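You operate a simulated robot arm through the tools that you are given. There is no shell and no other tool.

You run a simulated robot arm. Do the job below in one go: nothing can be reset, and whatever is moved stays where it is left.

## Task
Damp the pad, wipe off the faulty wet print and stack that keyboard.
Fine: damp it on the can of water-based cleaner; the sound wet print is not touched; the pad ends on the side board. Set down upright: grey wiping pad.

The check looks at the end state, three seconds after you hand in, the way a careful person would. Anything else that was tipped, shoved, dropped, spilled or broken makes it a failure.

## Robot
A 7-joint arm with a two-finger parallel gripper, fixed in place. Base frame: the origin is at the foot of the arm, x ahead of it, y to its left, z up; the work surface is at about z = 820. Units: mm, rad, N and s.
Its first joint turns from -2.897 to 2.897 rad. Payload 4.4 kg.
Tool frame: the origin (TCP) lies between the finger pads and is the grasp point; the fingertips stand 23 mm ahead of it; z points along the fingers, y is the line along which they close. Largest opening 94 mm; finger width 38, thickness 10; the body of the gripper, 54 by 96 mm, starts 39 mm behind the TCP.
Orientation is told as [roll, pitch, yaw] about the base's x, y, z axes, in that order, counted from this pose: with the fingers straight down and closing along the base's y, the tool's x points along the base's -x, its y along +y and its z along -z.

## Interface
- The arm moves only by the tool play_rows. Its argument "series" is one flat list of numbers, 7 for each row, row after row: the gripper command, from -1 (shut) to 1 (fully open), values between in proportion, then the shift along the tool's x, y, z in units of 40 mm (1.0 is 40 mm), then the turn, a rotation vector about the tool's x, y, z in units of 4 degrees (1.0 is 4 degrees). In form: [jaw, tx, ty, tz, rx, ry, rz, jaw, tx, ty, tz, rx, ry, rz, ...]. A call has 1 to 20 rows; each row shifts and turns the commanded pose from where the row before left it, along the tool's axes as they then stand. A call with a number of a shift or a turn outside -1 to 1 is refused whole. Each row takes 0.2 s and may step no farther than 50 mm and 0.15 rad from the row before; otherwise, or with a gripper value out of range, the whole call is refused. A pose out of reach is approached as far as the arm can. The call stops where the force on the tool passes 40 N (or 10 N more than at its start, if that is more) or the arm is blocked; 0.2 s more then pass. The fingers move at their own pace (about 72 mm/s each) and stop on an object; they squeeze with about 33 N. The grip force told is the motor's: it shows also when the fingers shut on nothing. Time passes only in rows, and 0.2 s behind the last, so rows that do not move let the fingers close. The reply holds the time, the measured pose of the TCP, the force on the tool along the base axes, the opening and the grip force, in the units named above and with some noise, with the torque about the TCP (base axes, N m) and any sound that the robot's microphone picked up.
- Cameras (640 x 400 px; columns grow to the right, rows downward): "scene" is fixed at [400.2, 649.3, 1596.3]; the picture's right is [-0.67, -0.74, 0.00], its down [-0.47, 0.43, -0.77] and it looks along [0.57, -0.52, -0.64] (base axes); focal length 330 px, centre (320, 200). "wrist" rides on the gripper at [86, 16, -75] in the tool frame; the picture's right is [-0.18, 0.98, 0.00], its down [-0.58, -0.11, -0.81] and it looks along [-0.79, -0.15, 0.59] (tool axes); focal length 243 px, centre (320, 200). There is no depth. A picture from a camera that has moved, and an enlarged one, comes with that camera's place and axes in the base frame and with its lens.
- snapshot(camera): a new picture of that camera. No time passes.
- zoom(camera, box): a new picture of the part [left, top, right, bottom] of that camera's present view, enlarged. No time passes.
- sign_off(): hands the job in; it is judged then, once.

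Nothing tells you positions but the pictures and the camera data. Unless the task says otherwise, let go and move clear before handing in.

The tools are called after ">>>" by a JSON object that holds its "fn" and its "kwargs". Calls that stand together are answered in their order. play_rows: Moves the arm, as the interface text tells. Its arguments: {"type":"object","properties":{"series":{"type":"array"}},"required":["series"]} The other tools are called the same way: snapshot (camera) takes a picture; zoom (camera, box) takes an enlarged picture of a part of a camera's view; sign_off () hands the job in.

At the start:

```text
t: 0.0
tcp_pos: [779.1, -47.6, 1234.3]
tool_rot: [-0.001, 0.002, 0.0]
ft_force: [0.0, 0.0, 0.7]
torque: [-0.02, 0.0, 0.02]
opening: 94.0
gripper_force: 0.0
```

scene: 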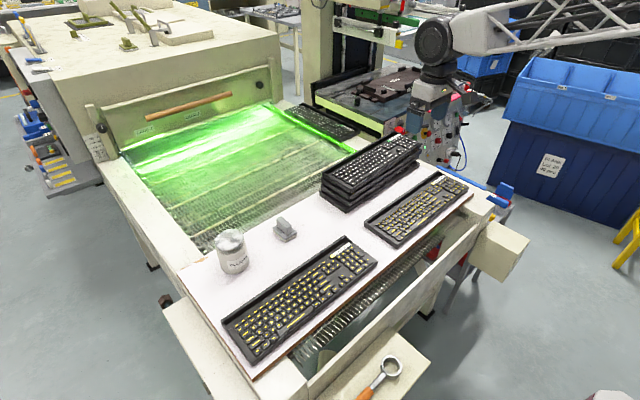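
wrist: 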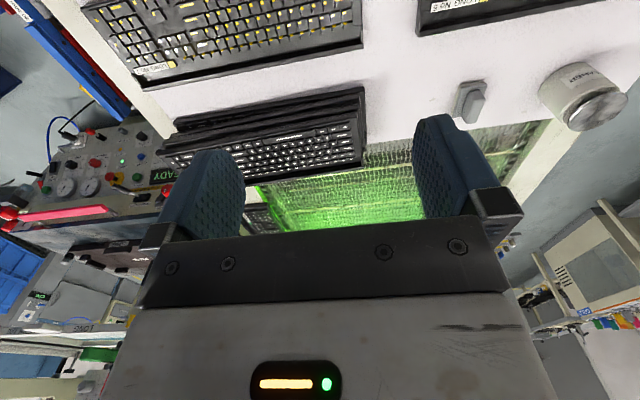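

I see a work board with a can, a grey pad, two keyboards with yellow (wet) prints and a stack of keyboards with white prints; a UV conveyor dryer is behind. I'll zoom in to read labels and work out positions.

>>> {"fn": "zoom", "kwargs": {"camera": "scene", "box": [200, 210, 400, 370]}}

>>> {"fn": "zoom", "kwargs": {"camera": "scene", "box": [310, 120, 490, 260]}}

>>> {"fn": "zoom", "kwargs": {"camera": "scene", "box": [200, 200, 310, 290]}}

>>> {"fn": "zoom", "kwargs": {"camera": "wrist", "box": [80, 0, 380, 200]}}

>>> {"fn": "zoom", "kwargs": {"camera": "wrist", "box": [380, 0, 640, 160]}}

>>> {"fn": "zoom", "kwargs": {"camera": "scene", "box": [300, 300, 480, 400]}}

```text
2.50 times, centred on (300, 290) of scene
camera zoom: at [400.2, 649.3, 1596.3], right [-0.67, -0.74, 0.0], down [-0.47, 0.43, -0.77], along [0.57, -0.52, -0.64], focal length 826 px, centre (370, -25)
```

zoom: 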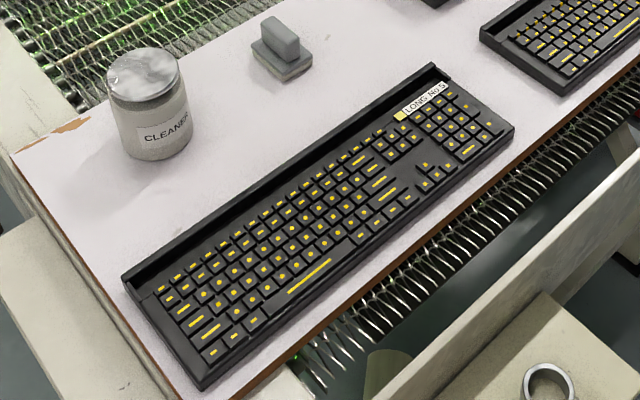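

```text
2.86 times, centred on (400, 190) of scene
camera zoom: at [400.2, 649.3, 1596.3], right [-0.67, -0.74, 0.0], down [-0.47, 0.43, -0.77], along [0.57, -0.52, -0.64], focal length 944 px, centre (91, 229)
```

zoom: 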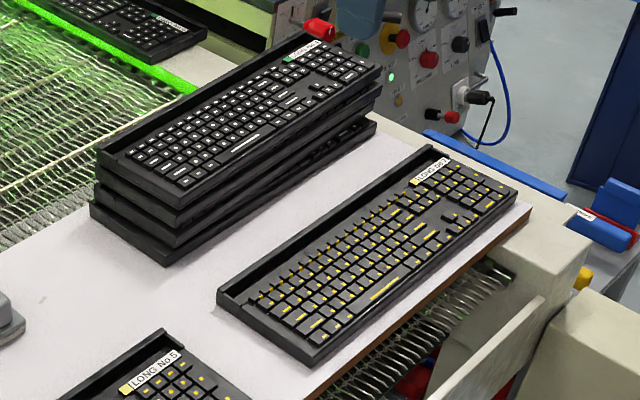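

```text
4.44 times, centred on (255, 245) of scene
camera zoom: at [400.2, 649.3, 1596.3], right [-0.67, -0.74, 0.0], down [-0.47, 0.43, -0.77], along [0.57, -0.52, -0.64], focal length 1468 px, centre (609, 0)
```

zoom: 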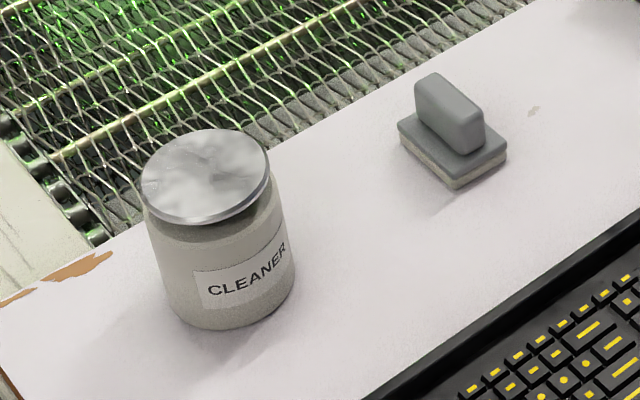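

```text
2.00 times, centred on (230, 100) of wrist
camera zoom: at [693.0, -31.2, 1309.2], right [0.18, 0.98, 0.0], down [0.58, -0.11, 0.81], along [0.79, -0.15, -0.59], focal length 485 px, centre (500, 400)
```

zoom: 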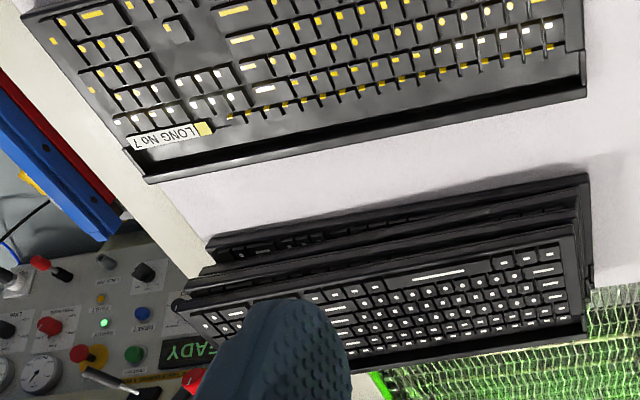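

```text
2.46 times, centred on (510, 80) of wrist
camera zoom: at [693.0, -31.2, 1309.2], right [0.18, 0.98, 0.0], down [0.58, -0.11, 0.81], along [0.79, -0.15, -0.59], focal length 597 px, centre (-148, 495)
```

zoom: 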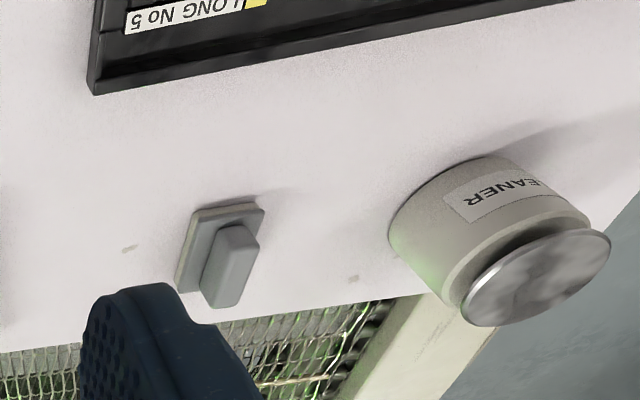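

```text
3.56 times, centred on (390, 350) of scene
camera zoom: at [400.2, 649.3, 1596.3], right [-0.67, -0.74, 0.0], down [-0.47, 0.43, -0.77], along [0.57, -0.52, -0.64], focal length 1174 px, centre (71, -333)
```

zoom: 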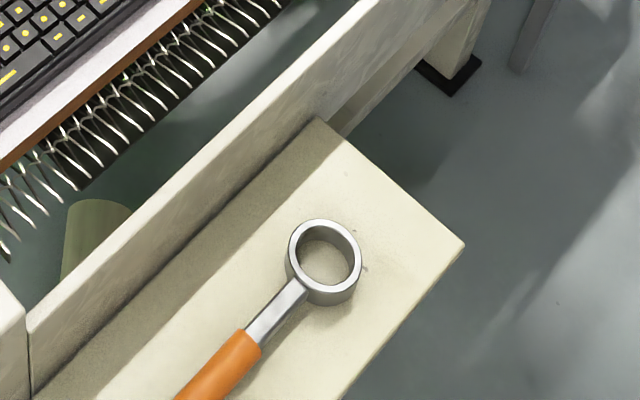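

Two wet (yellow) prints: LONG No 5 and LONG No 7; the stack carries white cured prints. I'll compare the two wet prints closely and look for the side board and other details.

>>> {"fn": "zoom", "kwargs": {"camera": "scene", "box": [360, 165, 470, 250]}}

>>> {"fn": "zoom", "kwargs": {"camera": "scene", "box": [220, 235, 300, 365]}}

>>> {"fn": "zoom", "kwargs": {"camera": "scene", "box": [290, 230, 385, 310]}}

>>> {"fn": "zoom", "kwargs": {"camera": "scene", "box": [310, 125, 430, 215]}}

>>> {"fn": "zoom", "kwargs": {"camera": "scene", "box": [420, 170, 560, 300]}}

>>> {"fn": "zoom", "kwargs": {"camera": "scene", "box": [140, 280, 440, 400]}}

>>> {"fn": "zoom", "kwargs": {"camera": "scene", "box": [260, 60, 500, 200]}}

>>> {"fn": "zoom", "kwargs": {"camera": "scene", "box": [0, 60, 240, 220]}}

```text
4.71 times, centred on (415, 208) of scene
camera zoom: at [400.2, 649.3, 1596.3], right [-0.67, -0.74, 0.0], down [-0.47, 0.43, -0.77], along [0.57, -0.52, -0.64], focal length 1554 px, centre (-127, 165)
```

zoom: 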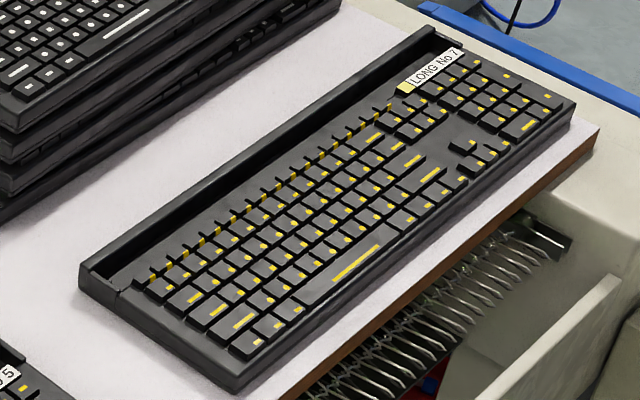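

```text
3.08 times, centred on (260, 300) of scene
camera zoom: at [400.2, 649.3, 1596.3], right [-0.67, -0.74, 0.0], down [-0.47, 0.43, -0.77], along [0.57, -0.52, -0.64], focal length 1016 px, centre (505, -108)
```

zoom: 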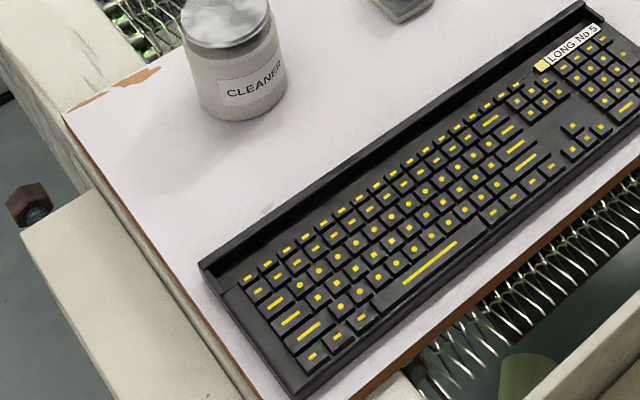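

```text
5.00 times, centred on (338, 270) of scene
camera zoom: at [400.2, 649.3, 1596.3], right [-0.67, -0.74, 0.0], down [-0.47, 0.43, -0.77], along [0.57, -0.52, -0.64], focal length 1651 px, centre (232, -150)
```

zoom: 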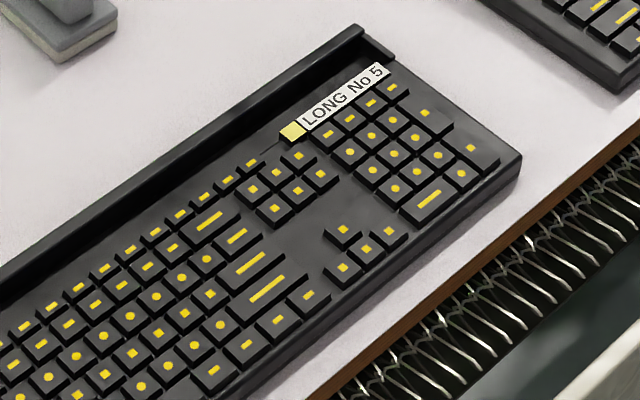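

```text
4.44 times, centred on (370, 170) of scene
camera zoom: at [400.2, 649.3, 1596.3], right [-0.67, -0.74, 0.0], down [-0.47, 0.43, -0.77], along [0.57, -0.52, -0.64], focal length 1468 px, centre (98, 333)
```

zoom: 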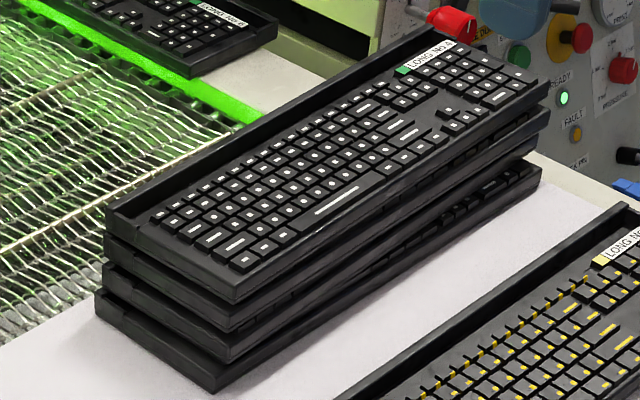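

```text
3.08 times, centred on (490, 235) of scene
camera zoom: at [400.2, 649.3, 1596.3], right [-0.67, -0.74, 0.0], down [-0.47, 0.43, -0.77], along [0.57, -0.52, -0.64], focal length 1016 px, centre (-203, 92)
```

zoom: 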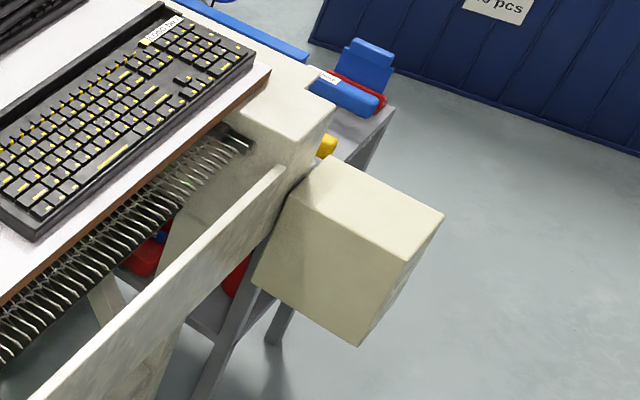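

```text
2.13 times, centred on (290, 340) of scene
camera zoom: at [400.2, 649.3, 1596.3], right [-0.67, -0.74, 0.0], down [-0.47, 0.43, -0.77], along [0.57, -0.52, -0.64], focal length 704 px, centre (384, -99)
```

zoom: 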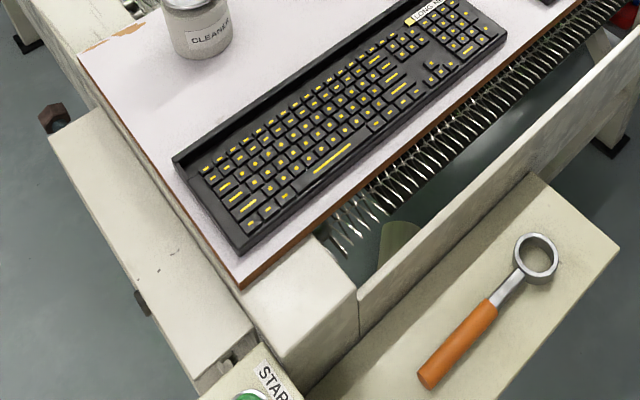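

```text
2.67 times, centred on (380, 130) of scene
camera zoom: at [400.2, 649.3, 1596.3], right [-0.67, -0.74, 0.0], down [-0.47, 0.43, -0.77], along [0.57, -0.52, -0.64], focal length 881 px, centre (160, 387)
```

zoom: 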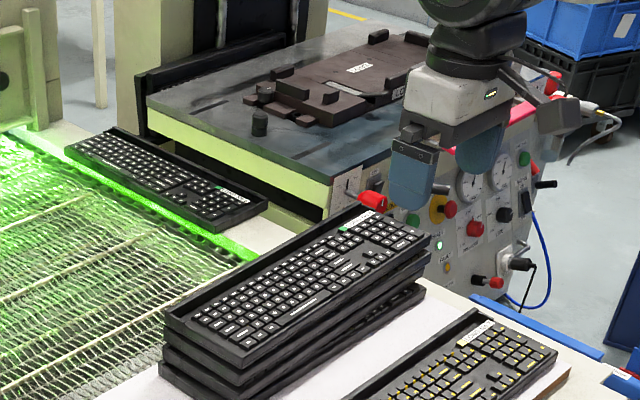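

```text
2.50 times, centred on (120, 140) of scene
camera zoom: at [400.2, 649.3, 1596.3], right [-0.67, -0.74, 0.0], down [-0.47, 0.43, -0.77], along [0.57, -0.52, -0.64], focal length 826 px, centre (820, 350)
```

zoom: 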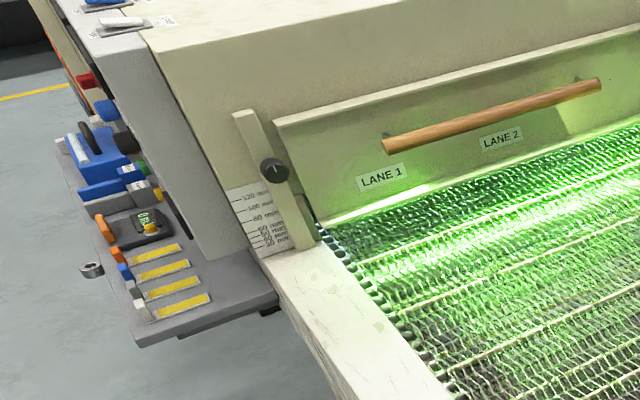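

No 7's print is clearly off-centre on its keys (misregistered), while No 5's is centred, so No 7 is the faulty one. I put the pad at about (1039, 222), the can lid at about (1037, 408, 927), No 7 centred near (820, -213), and the stack near (1020, -170). These are far out, so I'll test reach in free air above the pad and get a better view.

>>> {"fn": "play_rows", "kwargs": {"series": [1, -0.717, 0.75, 0.372, 0, 0, 0, 1, -0.717, 0.75, 0.372, 0, 0, 0, 1, -0.717, 0.75, 0.372, 0, 0, 0, 1, -0.717, 0.75, 0.372, 0, 0, 0, 1, -0.717, 0.75, 0.372, 0, 0, 0, 1, -0.717, 0.75, 0.372, 0, 0, 0, 1, -0.717, 0.75, 0.372, 0, 0, 0, 1, -0.717, 0.75, 0.372, 0, 0, 0, 1, -0.717, 0.75, 0.372, 0, 0, 0]}}

>>> {"fn": "snapshot", "kwargs": {"camera": "wrist"}}

>>> {"fn": "snapshot", "kwargs": {"camera": "scene"}}

```text
t: 2.0
tcp_pos: [1038.6, 222.9, 1101.1]
tool_rot: [-0.001, -0.001, 0.001]
ft_force: [-0.4, 0.7, -0.4]
torque: [-0.03, 0.0, 0.01]
opening: 94.0
gripper_force: 0.1
```

```text
taken
camera wrist: at [950.7, 239.5, 1175.4], right [0.18, 0.98, 0.0], down [0.58, -0.11, 0.81], along [0.79, -0.15, -0.59], focal length 243 px, centre (320, 200)
```

wrist: 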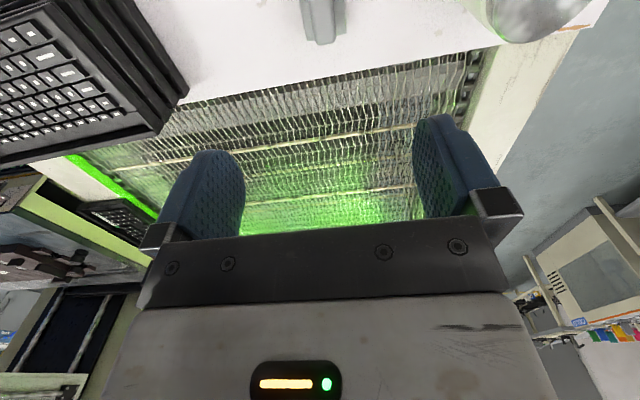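

```text
taken
```

scene: 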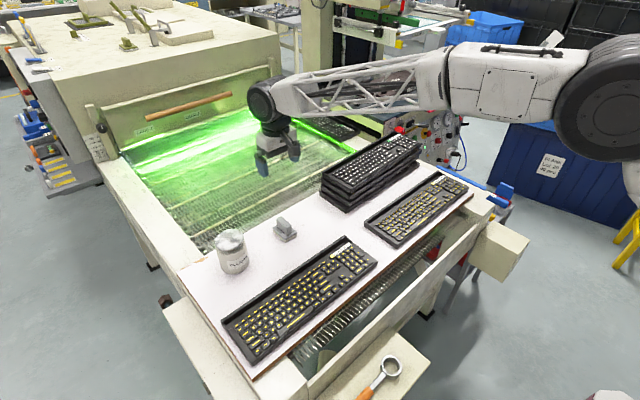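

Reach at height is fine (1062 mm out at z = 1101). Next I'll swing above keyboard No 7 to look closely at its construction and the stack.

>>> {"fn": "play_rows", "kwargs": {"series": [1, 0.567, -0.908, 0, 0, 0, 0, 1, 0.567, -0.908, 0, 0, 0, 0, 1, 0.567, -0.908, 0, 0, 0, 0, 1, 0.567, -0.908, 0, 0, 0, 0, 1, 0.567, -0.908, 0, 0, 0, 0, 1, 0.567, -0.908, 0, 0, 0, 0, 1, 0.567, -0.908, 0, 0, 0, 0, 1, 0.567, -0.908, 0, 0, 0, 0, 1, 0.567, -0.908, 0, 0, 0, 0, 1, 0.567, -0.908, 0, 0, 0, 0, 1, 0.567, -0.908, 0, 0, 0, 0, 1, 0.567, -0.908, 0, 0, 0, 0]}}

>>> {"fn": "snapshot", "kwargs": {"camera": "wrist"}}

>>> {"fn": "zoom", "kwargs": {"camera": "wrist", "box": [100, 0, 420, 160]}}

>>> {"fn": "snapshot", "kwargs": {"camera": "scene"}}

```text
t: 4.6
tcp_pos: [765.9, -212.4, 1100.3]
tool_rot: [-0.001, 0.0, -0.001]
ft_force: [-0.3, 0.5, 0.0]
torque: [0.0, -0.04, -0.01]
opening: 94.0
gripper_force: 0.0
```

```text
taken
camera wrist: at [678.9, -196.2, 1174.7], right [0.18, 0.98, 0.0], down [0.58, -0.11, 0.81], along [0.79, -0.15, -0.59], focal length 243 px, centre (320, 200)
```

wrist: 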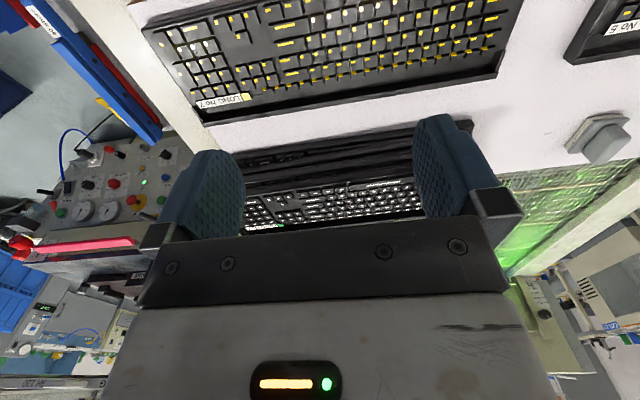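

```text
2.00 times, centred on (260, 80) of wrist
camera zoom: at [678.9, -196.2, 1174.7], right [0.18, 0.98, 0.0], down [0.58, -0.11, 0.81], along [0.79, -0.15, -0.59], focal length 485 px, centre (440, 440)
```

zoom: 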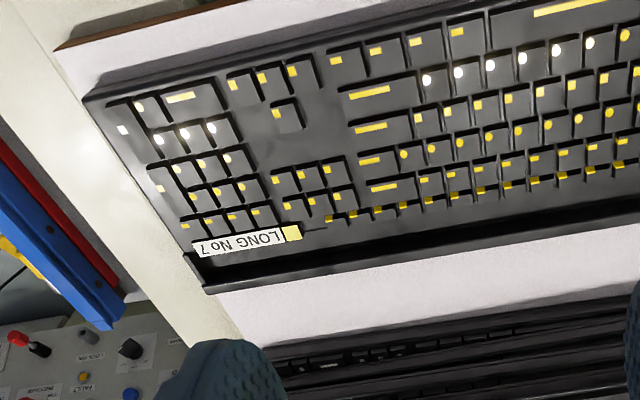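

```text
taken
```

scene: 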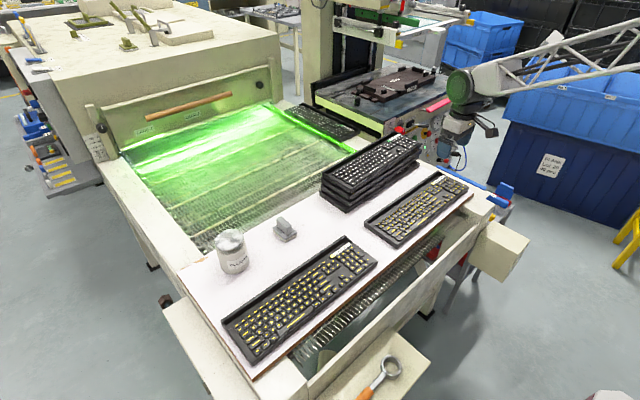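

The keyboard has a trough along its back edge with a back wall. I'll go lower and closer to view the trough and wall.

>>> {"fn": "play_rows", "kwargs": {"series": [1, 0.225, 0, 1, 0, 0, 0, 1, 0.225, 0, 1, 0, 0, 0, 1, 0.225, 0, 1, 0, 0, 0, 1, 0.225, 0, 1, 0, 0, 0]}}

>>> {"fn": "snapshot", "kwargs": {"camera": "wrist"}}

>>> {"fn": "zoom", "kwargs": {"camera": "wrist", "box": [240, 140, 420, 240]}}

>>> {"fn": "zoom", "kwargs": {"camera": "wrist", "box": [480, 50, 640, 170]}}

>>> {"fn": "zoom", "kwargs": {"camera": "wrist", "box": [0, 80, 240, 260]}}

```text
t: 5.6
tcp_pos: [732.2, -212.1, 939.7]
tool_rot: [0.0, 0.002, 0.0]
ft_force: [0.2, 0.2, 0.0]
torque: [0.0, -0.01, -0.01]
opening: 94.0
gripper_force: 0.0
```

```text
taken
camera wrist: at [644.2, -196.2, 1014.7], right [0.18, 0.98, 0.0], down [0.58, -0.11, 0.81], along [0.79, -0.15, -0.59], focal length 243 px, centre (320, 200)
```

wrist: 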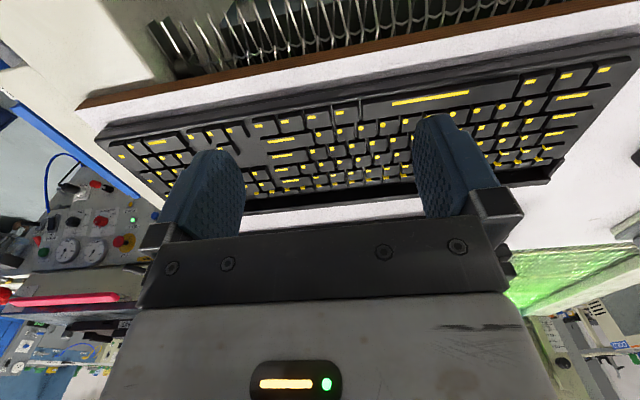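

```text
3.56 times, centred on (330, 190) of wrist
camera zoom: at [644.2, -196.2, 1014.7], right [0.18, 0.98, 0.0], down [0.58, -0.11, 0.81], along [0.79, -0.15, -0.59], focal length 863 px, centre (284, 236)
```

zoom: 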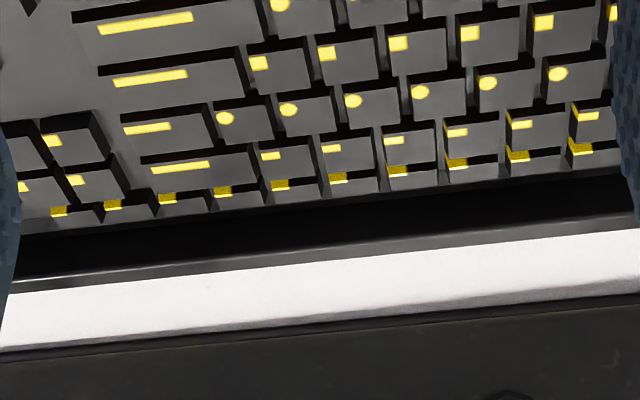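

```text
3.33 times, centred on (560, 110) of wrist
camera zoom: at [644.2, -196.2, 1014.7], right [0.18, 0.98, 0.0], down [0.58, -0.11, 0.81], along [0.79, -0.15, -0.59], focal length 809 px, centre (-480, 500)
```

zoom: 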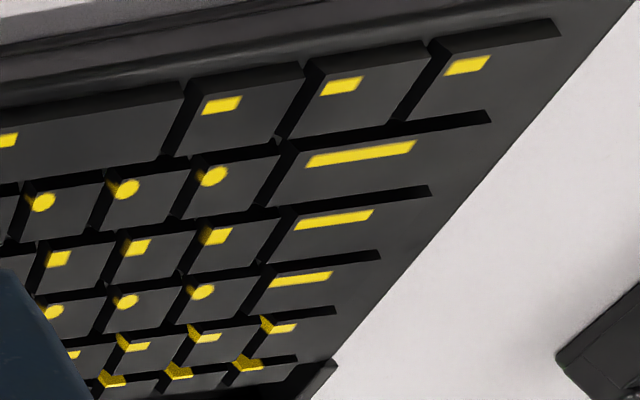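

```text
2.22 times, centred on (120, 170) of wrist
camera zoom: at [644.2, -196.2, 1014.7], right [0.18, 0.98, 0.0], down [0.58, -0.11, 0.81], along [0.79, -0.15, -0.59], focal length 539 px, centre (764, 267)
```

zoom: 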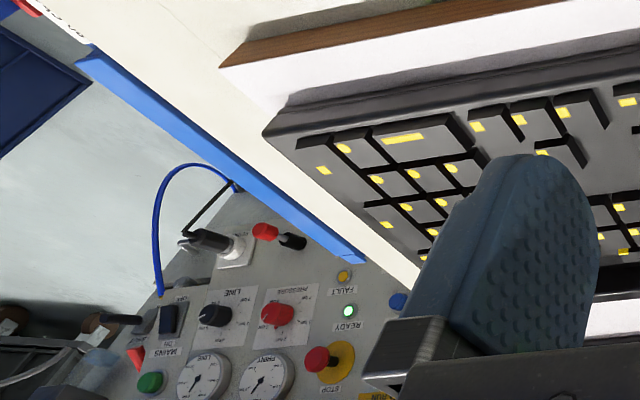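

Back wall is about 8 mm thick with a trough in front of it, which is a usable grip. I'll now test how far the arm reaches above the stack, where No 7's rail would have to end up (about x 1103, y -213).

>>> {"fn": "play_rows", "kwargs": {"series": [1, 0, 0, -1, 0, 0, 0, 1, 0, 0, -1, 0, 0, 0, 1, 0, 0, -1, 0, 0, 0, 1, -0.93, 0, 0, 0, 0, 0, 1, -0.93, 0, 0, 0, 0, 0, 1, -0.93, 0, 0, 0, 0, 0, 1, -0.93, 0, 0, 0, 0, 0, 1, -0.93, 0, 0, 0, 0, 0, 1, -0.93, 0, 0, 0, 0, 0, 1, -0.93, 0, 0, 0, 0, 0, 1, -0.93, 0, 0, 0, 0, 0, 1, -0.93, 0, 0, 0, 0, 0, 1, -0.93, 0, 0, 0, 0, 0, 1, 0, 0, 0.75, 0, 0, 0, 1, 0, 0, 0.75, 0, 0, 0]}}

>>> {"fn": "snapshot", "kwargs": {"camera": "scene"}}

>>> {"fn": "snapshot", "kwargs": {"camera": "wrist"}}

```text
t: 8.8
tcp_pos: [1100.2, -211.9, 1000.6]
tool_rot: [-0.001, 0.0, 0.001]
ft_force: [0.0, -1.0, 1.0]
torque: [0.02, 0.01, 0.0]
opening: 94.0
gripper_force: 0.1
```

```text
taken
```

scene: 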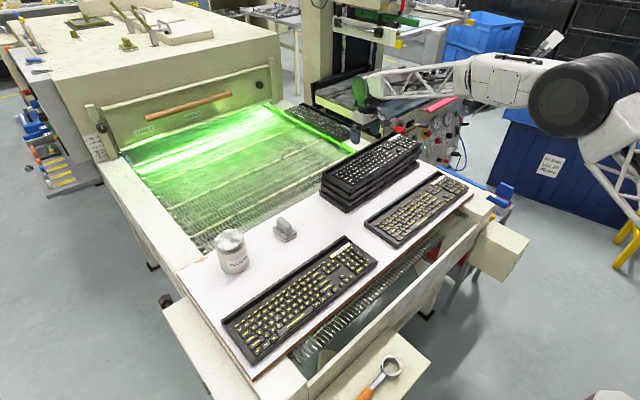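

```text
taken
camera wrist: at [1014.2, -196.6, 1076.0], right [0.18, 0.98, 0.0], down [0.58, -0.11, 0.81], along [0.79, -0.15, -0.59], focal length 243 px, centre (320, 200)
```

wrist: 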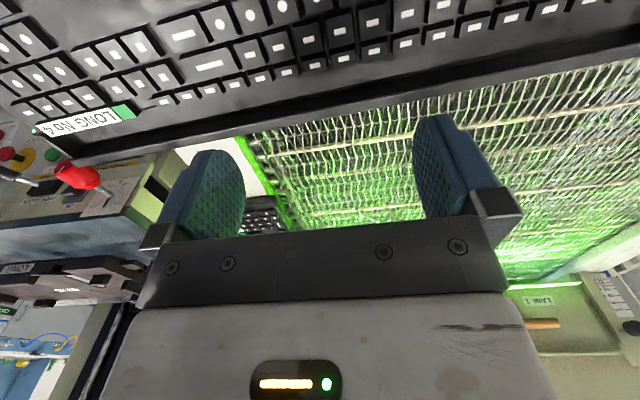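

Good: (1100, -212, 1000) is reachable with the tool straight down. I'll zoom to fix the top keyboard's rail position on the stack.

>>> {"fn": "zoom", "kwargs": {"camera": "wrist", "box": [0, 60, 240, 210]}}

>>> {"fn": "zoom", "kwargs": {"camera": "wrist", "box": [400, 0, 640, 150]}}

>>> {"fn": "zoom", "kwargs": {"camera": "scene", "box": [310, 110, 440, 220]}}

```text
2.67 times, centred on (120, 135) of wrist
camera zoom: at [1014.2, -196.6, 1076.0], right [0.18, 0.98, 0.0], down [0.58, -0.11, 0.81], along [0.79, -0.15, -0.59], focal length 647 px, centre (853, 373)
```

zoom: 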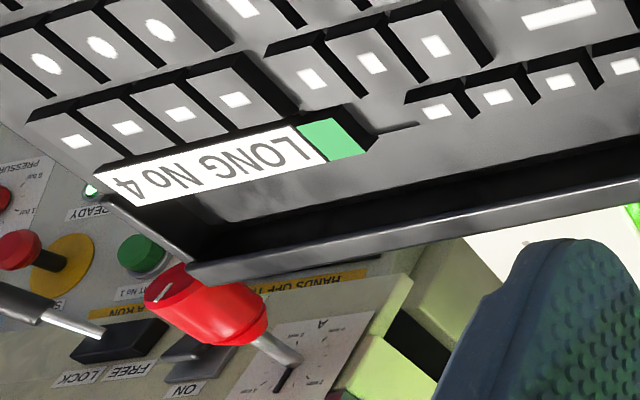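

```text
2.67 times, centred on (520, 75) of wrist
camera zoom: at [1014.2, -196.6, 1076.0], right [0.18, 0.98, 0.0], down [0.58, -0.11, 0.81], along [0.79, -0.15, -0.59], focal length 647 px, centre (-213, 533)
```

zoom: 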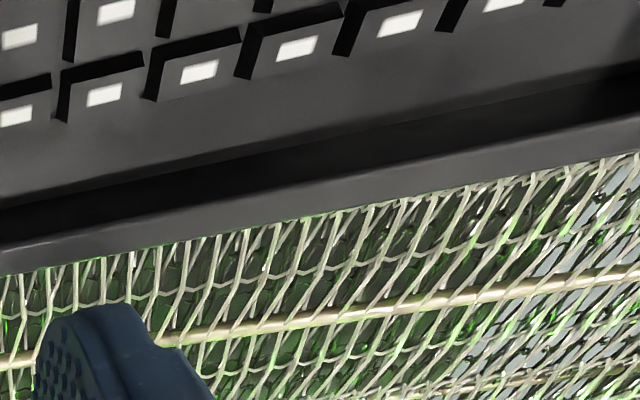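

```text
3.64 times, centred on (375, 165) of scene
camera zoom: at [400.2, 649.3, 1596.3], right [-0.67, -0.74, 0.0], down [-0.47, 0.43, -0.77], along [0.57, -0.52, -0.64], focal length 1201 px, centre (120, 327)
```

zoom: 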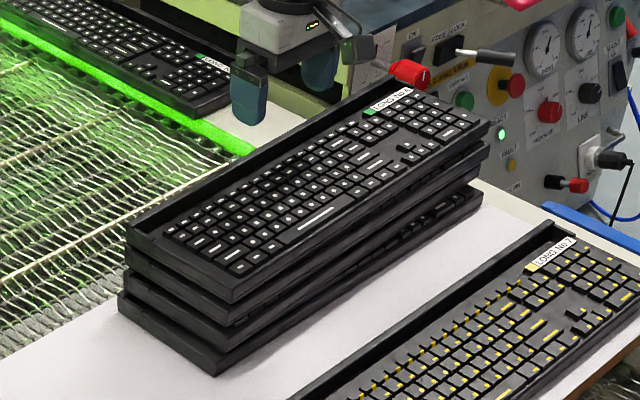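

Reach looks fine, and No 4 is the stack's top keyboard. Now I'll move to just short of the pad, to view it and its handle up close.

>>> {"fn": "play_rows", "kwargs": {"series": [1, 0, 0, -0.75, 0, 0, 0, 1, 0.364, 0.986, 0, 0, 0, 0, 1, 0.364, 0.986, 0, 0, 0, 0, 1, 0.364, 0.986, 0, 0, 0, 0, 1, 0.364, 0.986, 0, 0, 0, 0, 1, 0.364, 0.986, 0, 0, 0, 0, 1, 0.364, 0.986, 0, 0, 0, 0, 1, 0.364, 0.986, 0, 0, 0, 0, 1, 0.364, 0.986, 0, 0, 0, 0, 1, 0.364, 0.986, 0, 0, 0, 0, 1, 0.364, 0.986, 0, 0, 0, 0, 1, 0.364, 0.986, 0, 0, 0, 0, 1, 0, 0, 1, 0, 0, 0, 1, 0, 0, 1, 0, 0, 0]}}

>>> {"fn": "snapshot", "kwargs": {"camera": "wrist"}}

>>> {"fn": "zoom", "kwargs": {"camera": "wrist", "box": [250, 80, 430, 220]}}

>>> {"fn": "zoom", "kwargs": {"camera": "wrist", "box": [440, 40, 640, 200]}}

```text
t: 11.8
tcp_pos: [942.3, 220.4, 950.6]
tool_rot: [0.001, -0.002, -0.002]
ft_force: [1.2, 0.7, 1.8]
torque: [0.02, -0.04, -0.01]
opening: 93.8
gripper_force: 0.0
```

```text
taken
camera wrist: at [855.9, 236.3, 1025.7], right [0.18, 0.98, 0.0], down [0.58, -0.11, 0.81], along [0.79, -0.15, -0.59], focal length 243 px, centre (320, 200)
```

wrist: 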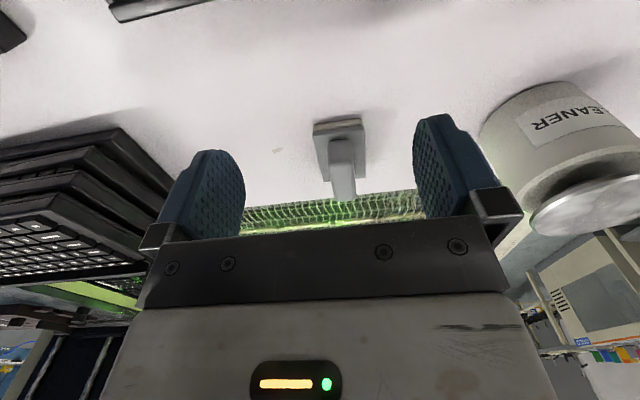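

```text
2.86 times, centred on (340, 150) of wrist
camera zoom: at [855.9, 236.3, 1025.7], right [0.18, 0.98, 0.0], down [0.58, -0.11, 0.81], along [0.79, -0.15, -0.59], focal length 693 px, centre (263, 343)
```

zoom: 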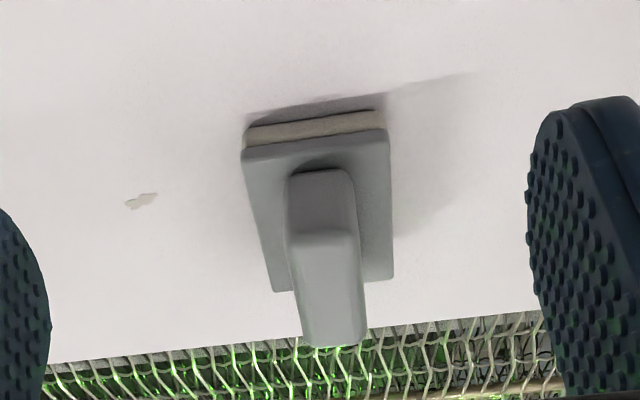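

```text
2.50 times, centred on (540, 120) of wrist
camera zoom: at [855.9, 236.3, 1025.7], right [0.18, 0.98, 0.0], down [0.58, -0.11, 0.81], along [0.79, -0.15, -0.59], focal length 606 px, centre (-230, 400)
```

zoom: 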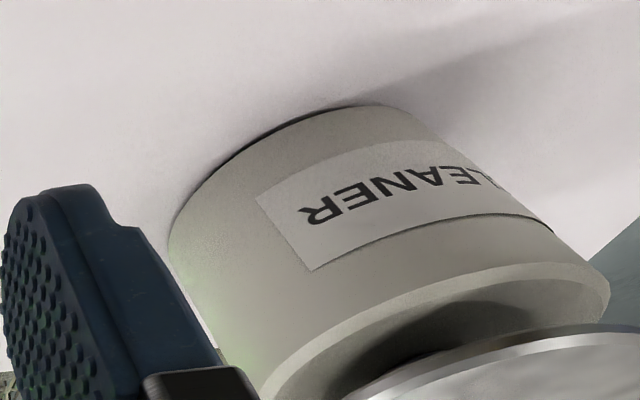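

The pad is about 48 × 66 mm, centred near (1041, 226); its handle is about 22 mm thick (along y), top at z ≈ 866. I'll move above it and descend part way to check reach.

>>> {"fn": "play_rows", "kwargs": {"series": [1, -0.822, 0.047, 0.17, 0, 0, 0, 1, -0.822, 0.047, 0.17, 0, 0, 0, 1, -0.822, 0.047, 0.17, 0, 0, 0, 1, 0, 0, 0.5, 0, 0, 0, 1, 0, 0, 0.25, 0, 0, 0]}}

>>> {"fn": "snapshot", "kwargs": {"camera": "wrist"}}

>>> {"fn": "zoom", "kwargs": {"camera": "scene", "box": [200, 170, 360, 290]}}

```text
t: 13.0
tcp_pos: [1039.0, 227.7, 899.9]
tool_rot: [0.0, -0.001, 0.0]
ft_force: [-0.7, 0.9, -0.7]
torque: [0.03, -0.01, 0.0]
opening: 94.1
gripper_force: 0.1
```

```text
taken
camera wrist: at [952.4, 243.4, 975.3], right [0.18, 0.98, 0.0], down [0.58, -0.11, 0.81], along [0.79, -0.15, -0.59], focal length 243 px, centre (320, 200)
```

wrist: 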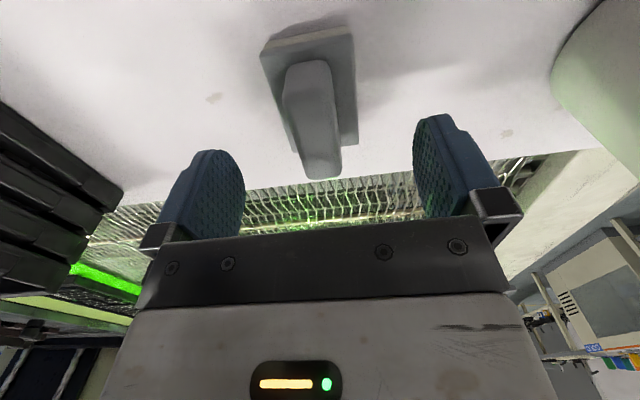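

```text
3.33 times, centred on (280, 230) of scene
camera zoom: at [400.2, 649.3, 1596.3], right [-0.67, -0.74, 0.0], down [-0.47, 0.43, -0.77], along [0.57, -0.52, -0.64], focal length 1101 px, centre (453, 100)
```

zoom: 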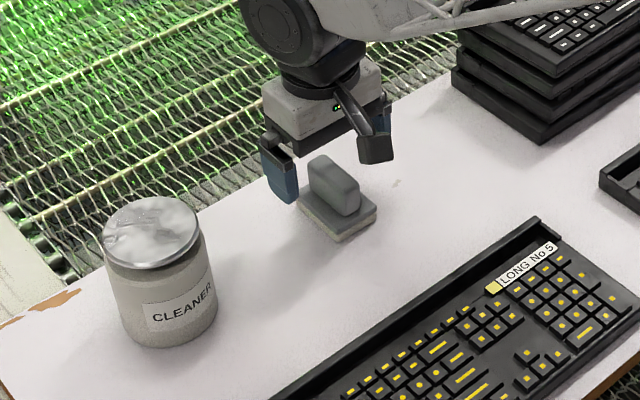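

Aligned over the handle, and still reaching with the tool vertical. I'll descend to z ≈ 867 and close on the handle.

>>> {"fn": "play_rows", "kwargs": {"series": [1, -0.03, -0.02, 0.4, 0, 0, 0, 1, -0.02, -0.02, 0.4, 0, 0, 0, 1, 0, 0, 0, 0, 0, 0]}}

>>> {"fn": "zoom", "kwargs": {"camera": "scene", "box": [230, 180, 340, 260]}}

>>> {"fn": "snapshot", "kwargs": {"camera": "wrist"}}

```text
t: 13.8
tcp_pos: [1041.5, 224.9, 867.6]
tool_rot: [0.001, 0.0, 0.0]
ft_force: [0.5, -0.3, 0.2]
torque: [-0.02, -0.01, -0.02]
opening: 93.8
gripper_force: 0.1
```

```text
5.00 times, centred on (285, 220) of scene
camera zoom: at [400.2, 649.3, 1596.3], right [-0.67, -0.74, 0.0], down [-0.47, 0.43, -0.77], along [0.57, -0.52, -0.64], focal length 1651 px, centre (495, 100)
```

zoom: 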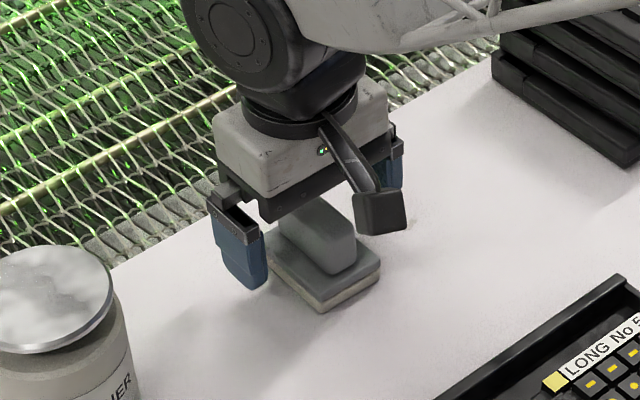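

```text
taken
camera wrist: at [955.0, 241.8, 942.9], right [0.18, 0.98, 0.0], down [0.58, -0.11, 0.81], along [0.79, -0.15, -0.59], focal length 243 px, centre (320, 200)
```

wrist: 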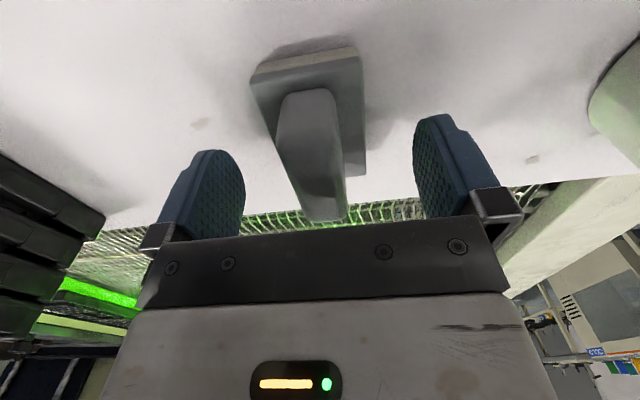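

The handle sits between the fingers. Closing now.

>>> {"fn": "play_rows", "kwargs": {"series": [-1, 0, 0, 0, 0, 0, 0, -1, 0, 0, 0, 0, 0, 0, -1, 0, 0, 0, 0, 0, 0, -1, 0, 0, 0, 0, 0, 0, -1, 0, 0, 0, 0, 0, 0]}}

>>> {"fn": "snapshot", "kwargs": {"camera": "wrist"}}

>>> {"fn": "zoom", "kwargs": {"camera": "scene", "box": [230, 180, 340, 260]}}

```text
t: 15.0
tcp_pos: [1041.7, 224.8, 868.4]
tool_rot: [0.0, 0.0, 0.0]
ft_force: [-0.4, 0.0, 1.3]
torque: [0.01, -0.05, -0.02]
opening: 23.5
gripper_force: 33.1
```

```text
taken
camera wrist: at [954.9, 241.9, 942.9], right [0.18, 0.98, 0.0], down [0.58, -0.11, 0.81], along [0.79, -0.15, -0.59], focal length 243 px, centre (320, 200)
```

wrist: 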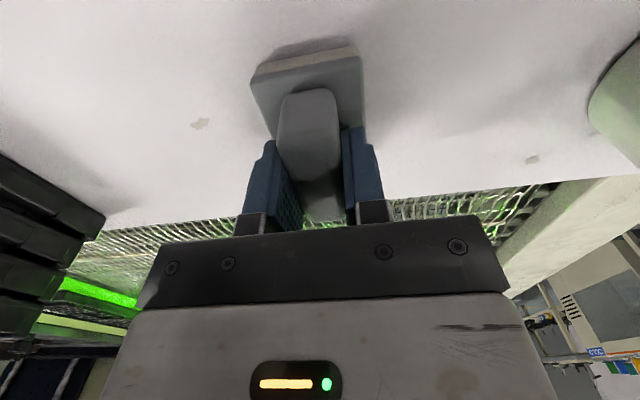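

```text
5.00 times, centred on (285, 220) of scene
camera zoom: at [400.2, 649.3, 1596.3], right [-0.67, -0.74, 0.0], down [-0.47, 0.43, -0.77], along [0.57, -0.52, -0.64], focal length 1651 px, centre (495, 100)
```

zoom: 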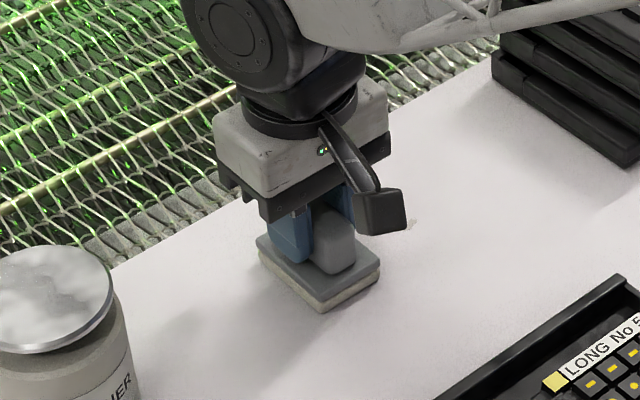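

Pad gripped (opening 23.5 mm, pad underside ≈ 48 mm below the TCP). I'll lift it straight up and go to a spot where I can see the can lid clearly.

>>> {"fn": "play_rows", "kwargs": {"series": [-1, 0, 0, -0.5, 0, 0, 0, -1, 0, 0, -0.8, 0, 0, 0, -1, 0, 0, -0.8, 0, 0, 0, -1, 0, 0, -0.9, 0, 0, 0, -1, 0, 0, -0.8, 0, 0, 0, -1, 0.6, 0.6, 0, 0, 0, 0, -1, 0.6, 0.6, 0, 0, 0, 0, -1, 0.6, 0.6, 0, 0, 0, 0, -1, 0.6, 0.6, 0, 0, 0, 0]}}

>>> {"fn": "snapshot", "kwargs": {"camera": "wrist"}}

>>> {"fn": "zoom", "kwargs": {"camera": "wrist", "box": [340, 60, 560, 220]}}

>>> {"fn": "zoom", "kwargs": {"camera": "scene", "box": [190, 170, 330, 290]}}

```text
t: 17.0
tcp_pos: [944.5, 319.0, 1019.7]
tool_rot: [0.0, 0.0, 0.0]
ft_force: [0.5, -0.2, -2.2]
torque: [0.02, -0.03, 0.0]
opening: 23.4
gripper_force: 32.8
```

```text
taken
camera wrist: at [858.0, 335.6, 1094.2], right [0.18, 0.98, 0.0], down [0.58, -0.11, 0.81], along [0.79, -0.15, -0.59], focal length 243 px, centre (320, 200)
```

wrist: 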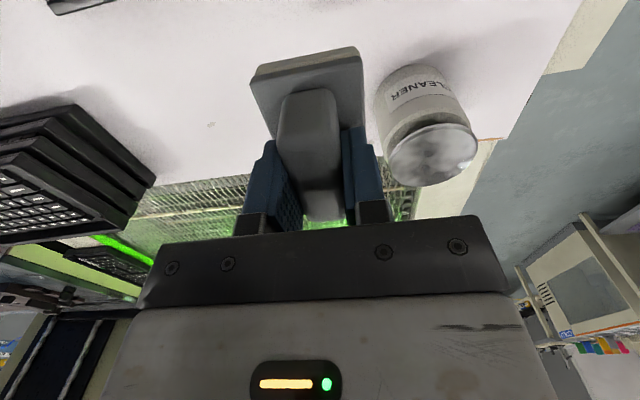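

```text
2.50 times, centred on (450, 140) of wrist
camera zoom: at [858.0, 335.6, 1094.2], right [0.18, 0.98, 0.0], down [0.58, -0.11, 0.81], along [0.79, -0.15, -0.59], focal length 606 px, centre (-5, 350)
```

zoom: 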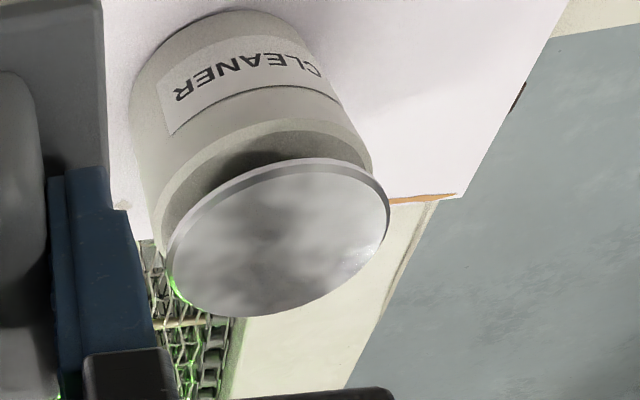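

```text
3.33 times, centred on (260, 230) of scene
camera zoom: at [400.2, 649.3, 1596.3], right [-0.67, -0.74, 0.0], down [-0.47, 0.43, -0.77], along [0.57, -0.52, -0.64], focal length 1101 px, centre (520, 100)
```

zoom: 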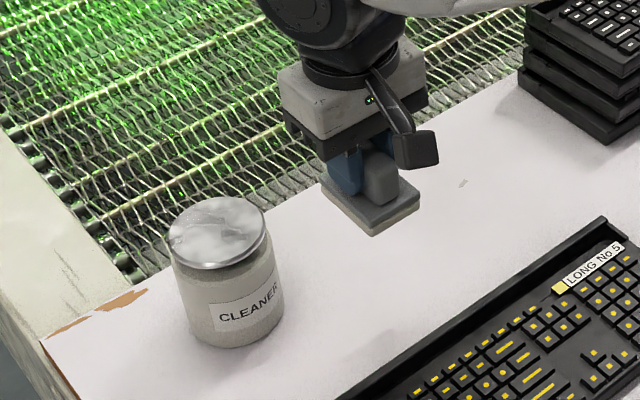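

Lid centre is about (1036, 410) with its top at z ≈ 926 and a radius near 42 mm. I'll place the pad above it and descend to just above contact.

>>> {"fn": "play_rows", "kwargs": {"series": [-1, -0.771, 0.758, 0, 0, 0, 0, -1, -0.771, 0.758, 0, 0, 0, 0, -1, -0.771, 0.758, 0, 0, 0, 0, -1, 0, 0, 0.45, 0, 0, 0, -1, 0, 0, 0.3, 0, 0, 0, -1, 0, 0, 0, 0, 0, 0]}}

>>> {"fn": "zoom", "kwargs": {"camera": "scene", "box": [180, 180, 290, 290]}}

>>> {"fn": "snapshot", "kwargs": {"camera": "wrist"}}

```text
t: 18.4
tcp_pos: [1036.9, 411.4, 987.7]
tool_rot: [0.0, 0.001, 0.001]
ft_force: [0.5, -0.1, 0.0]
torque: [-0.01, -0.03, 0.04]
opening: 23.2
gripper_force: 33.3
```

```text
3.64 times, centred on (235, 235) of scene
camera zoom: at [400.2, 649.3, 1596.3], right [-0.67, -0.74, 0.0], down [-0.47, 0.43, -0.77], along [0.57, -0.52, -0.64], focal length 1201 px, centre (629, 73)
```

zoom: 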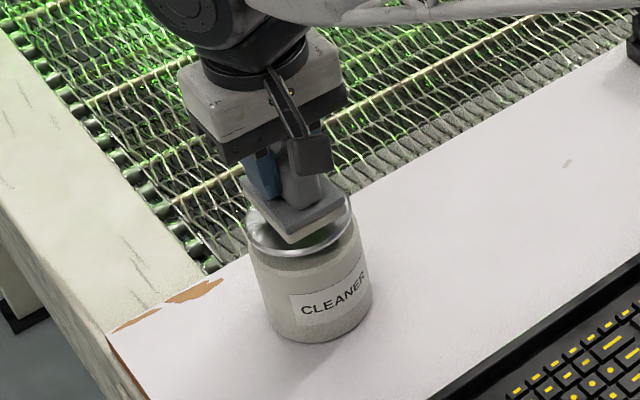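

```text
taken
camera wrist: at [950.7, 428.6, 1064.9], right [0.18, 0.98, 0.0], down [0.58, -0.11, 0.81], along [0.79, -0.15, -0.59], focal length 243 px, centre (320, 200)
```

wrist: 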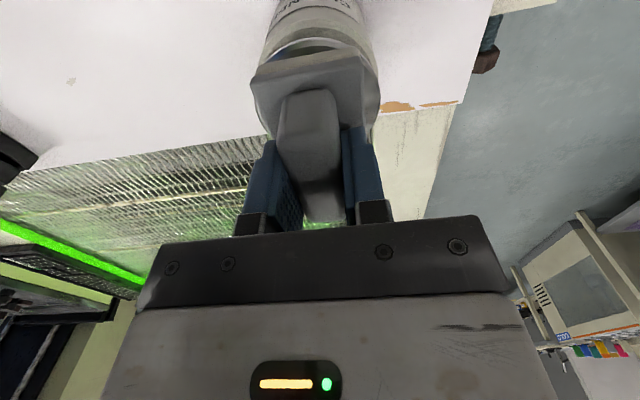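

The pad hangs centred above the disc. I'll descend in small steps watching the force.

>>> {"fn": "play_rows", "kwargs": {"series": [-1, 0, 0, 0.1, 0, 0, 0, -1, 0, 0, 0.1, 0, 0, 0, -1, 0, 0, 0.05, 0, 0, 0, -1, 0, 0, 0.05, 0, 0, 0]}}

```text
t: 19.4
tcp_pos: [1038.5, 410.3, 977.7]
tool_rot: [0.001, 0.001, 0.0]
ft_force: [-0.4, -0.1, -1.2]
torque: [0.03, 0.01, -0.02]
opening: 23.4
gripper_force: 33.2
```

>>> {"fn": "play_rows", "kwargs": {"series": [-1, 0, 0, 0.05, 0, 0, 0, -1, 0, 0, 0.05, 0, 0, 0, -1, 0, 0, 0.04, 0, 0, 0]}}

>>> {"fn": "zoom", "kwargs": {"camera": "scene", "box": [200, 190, 280, 290]}}

```text
t: 20.2
tcp_pos: [1037.3, 411.2, 972.0]
tool_rot: [-0.002, -0.001, 0.0]
ft_force: [1.2, 0.4, 0.6]
torque: [0.0, -0.05, -0.01]
opening: 23.7
gripper_force: 32.7
```

```text
4.00 times, centred on (240, 240) of scene
camera zoom: at [400.2, 649.3, 1596.3], right [-0.67, -0.74, 0.0], down [-0.47, 0.43, -0.77], along [0.57, -0.52, -0.64], focal length 1321 px, centre (640, 40)
```

zoom: 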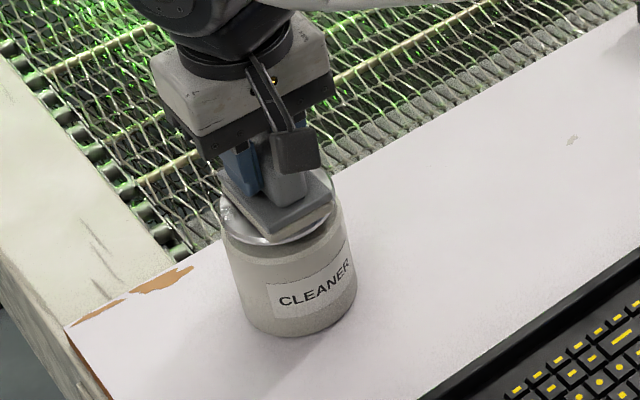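

No contact force yet; continuing down gently.

>>> {"fn": "play_rows", "kwargs": {"series": [-1, 0, 0, 0.04, 0, 0, 0, -1, 0, 0, 0.04, 0, 0, 0]}}

>>> {"fn": "play_rows", "kwargs": {"series": [-1, 0, 0, 0.04, 0, 0, 0, -1, 0, 0, 0.04, 0, 0, 0]}}

```text
t: 20.8
tcp_pos: [1037.9, 411.7, 968.2]
tool_rot: [0.001, 0.0, 0.001]
ft_force: [0.5, -1.2, 2.4]
torque: [-0.03, -0.03, 0.01]
opening: 23.5
gripper_force: 32.7
```

```text
t: 21.4
tcp_pos: [1037.0, 410.2, 965.9]
tool_rot: [0.0, 0.0, -0.001]
ft_force: [1.6, -0.7, 1.7]
torque: [-0.04, -0.04, 0.01]
opening: 23.3
gripper_force: 33.2
```

>>> {"fn": "zoom", "kwargs": {"camera": "scene", "box": [205, 200, 265, 260]}}

>>> {"fn": "play_rows", "kwargs": {"series": [-1, 0, 0, 0.05, 0, 0, 0, -1, 0, 0, 0.05, 0, 0, 0]}}

>>> {"fn": "zoom", "kwargs": {"camera": "scene", "box": [205, 200, 265, 260]}}

```text
6.67 times, centred on (235, 230) of scene
camera zoom: at [400.2, 649.3, 1596.3], right [-0.67, -0.74, 0.0], down [-0.47, 0.43, -0.77], along [0.57, -0.52, -0.64], focal length 2202 px, centre (887, 0)
```

zoom: 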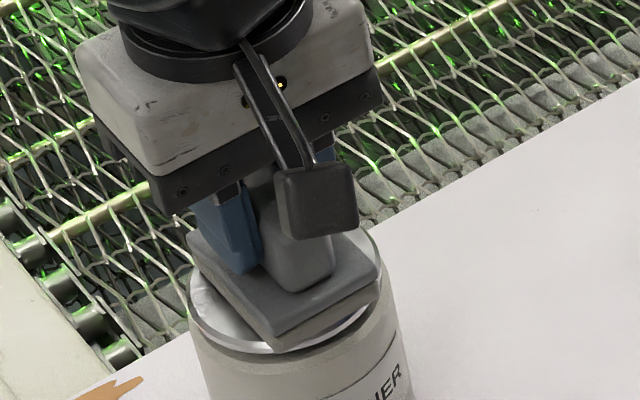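

```text
t: 22.0
tcp_pos: [1037.2, 410.8, 963.9]
tool_rot: [0.0, -0.001, 0.001]
ft_force: [-7.9, 0.6, 16.8]
torque: [-0.04, 0.43, -0.01]
opening: 23.4
gripper_force: 33.7
```

```text
6.67 times, centred on (235, 230) of scene
camera zoom: at [400.2, 649.3, 1596.3], right [-0.67, -0.74, 0.0], down [-0.47, 0.43, -0.77], along [0.57, -0.52, -0.64], focal length 2202 px, centre (887, 0)
```

zoom: 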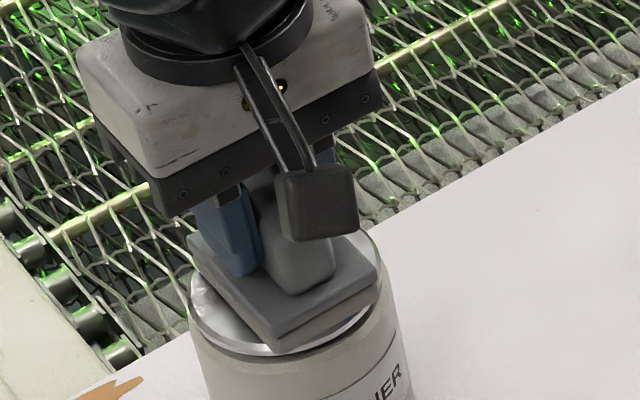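

Firm contact now (≈17 N). I'll press very slightly more, hold a moment, and check.

>>> {"fn": "play_rows", "kwargs": {"series": [-1, 0, 0, 0.02, 0, 0, 0, -1, 0, 0, 0, 0, 0, 0, -1, 0, 0, 0, 0, 0, 0, -1, 0, 0, 0, 0, 0, 0, -1, 0, 0, 0, 0, 0, 0]}}

>>> {"fn": "zoom", "kwargs": {"camera": "scene", "box": [195, 190, 285, 290]}}

```text
t: 23.2
tcp_pos: [1037.0, 411.3, 962.4]
tool_rot: [0.0, -0.003, 0.0]
ft_force: [2.2, 4.4, 25.5]
torque: [0.07, -0.17, 0.01]
opening: 23.3
gripper_force: 33.3
```

```text
4.00 times, centred on (240, 240) of scene
camera zoom: at [400.2, 649.3, 1596.3], right [-0.67, -0.74, 0.0], down [-0.47, 0.43, -0.77], along [0.57, -0.52, -0.64], focal length 1321 px, centre (640, 40)
```

zoom: 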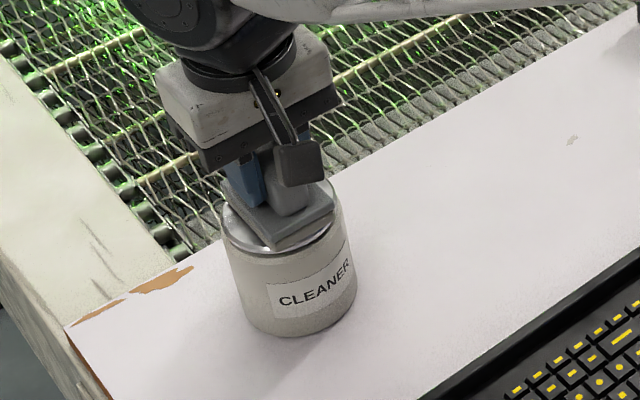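

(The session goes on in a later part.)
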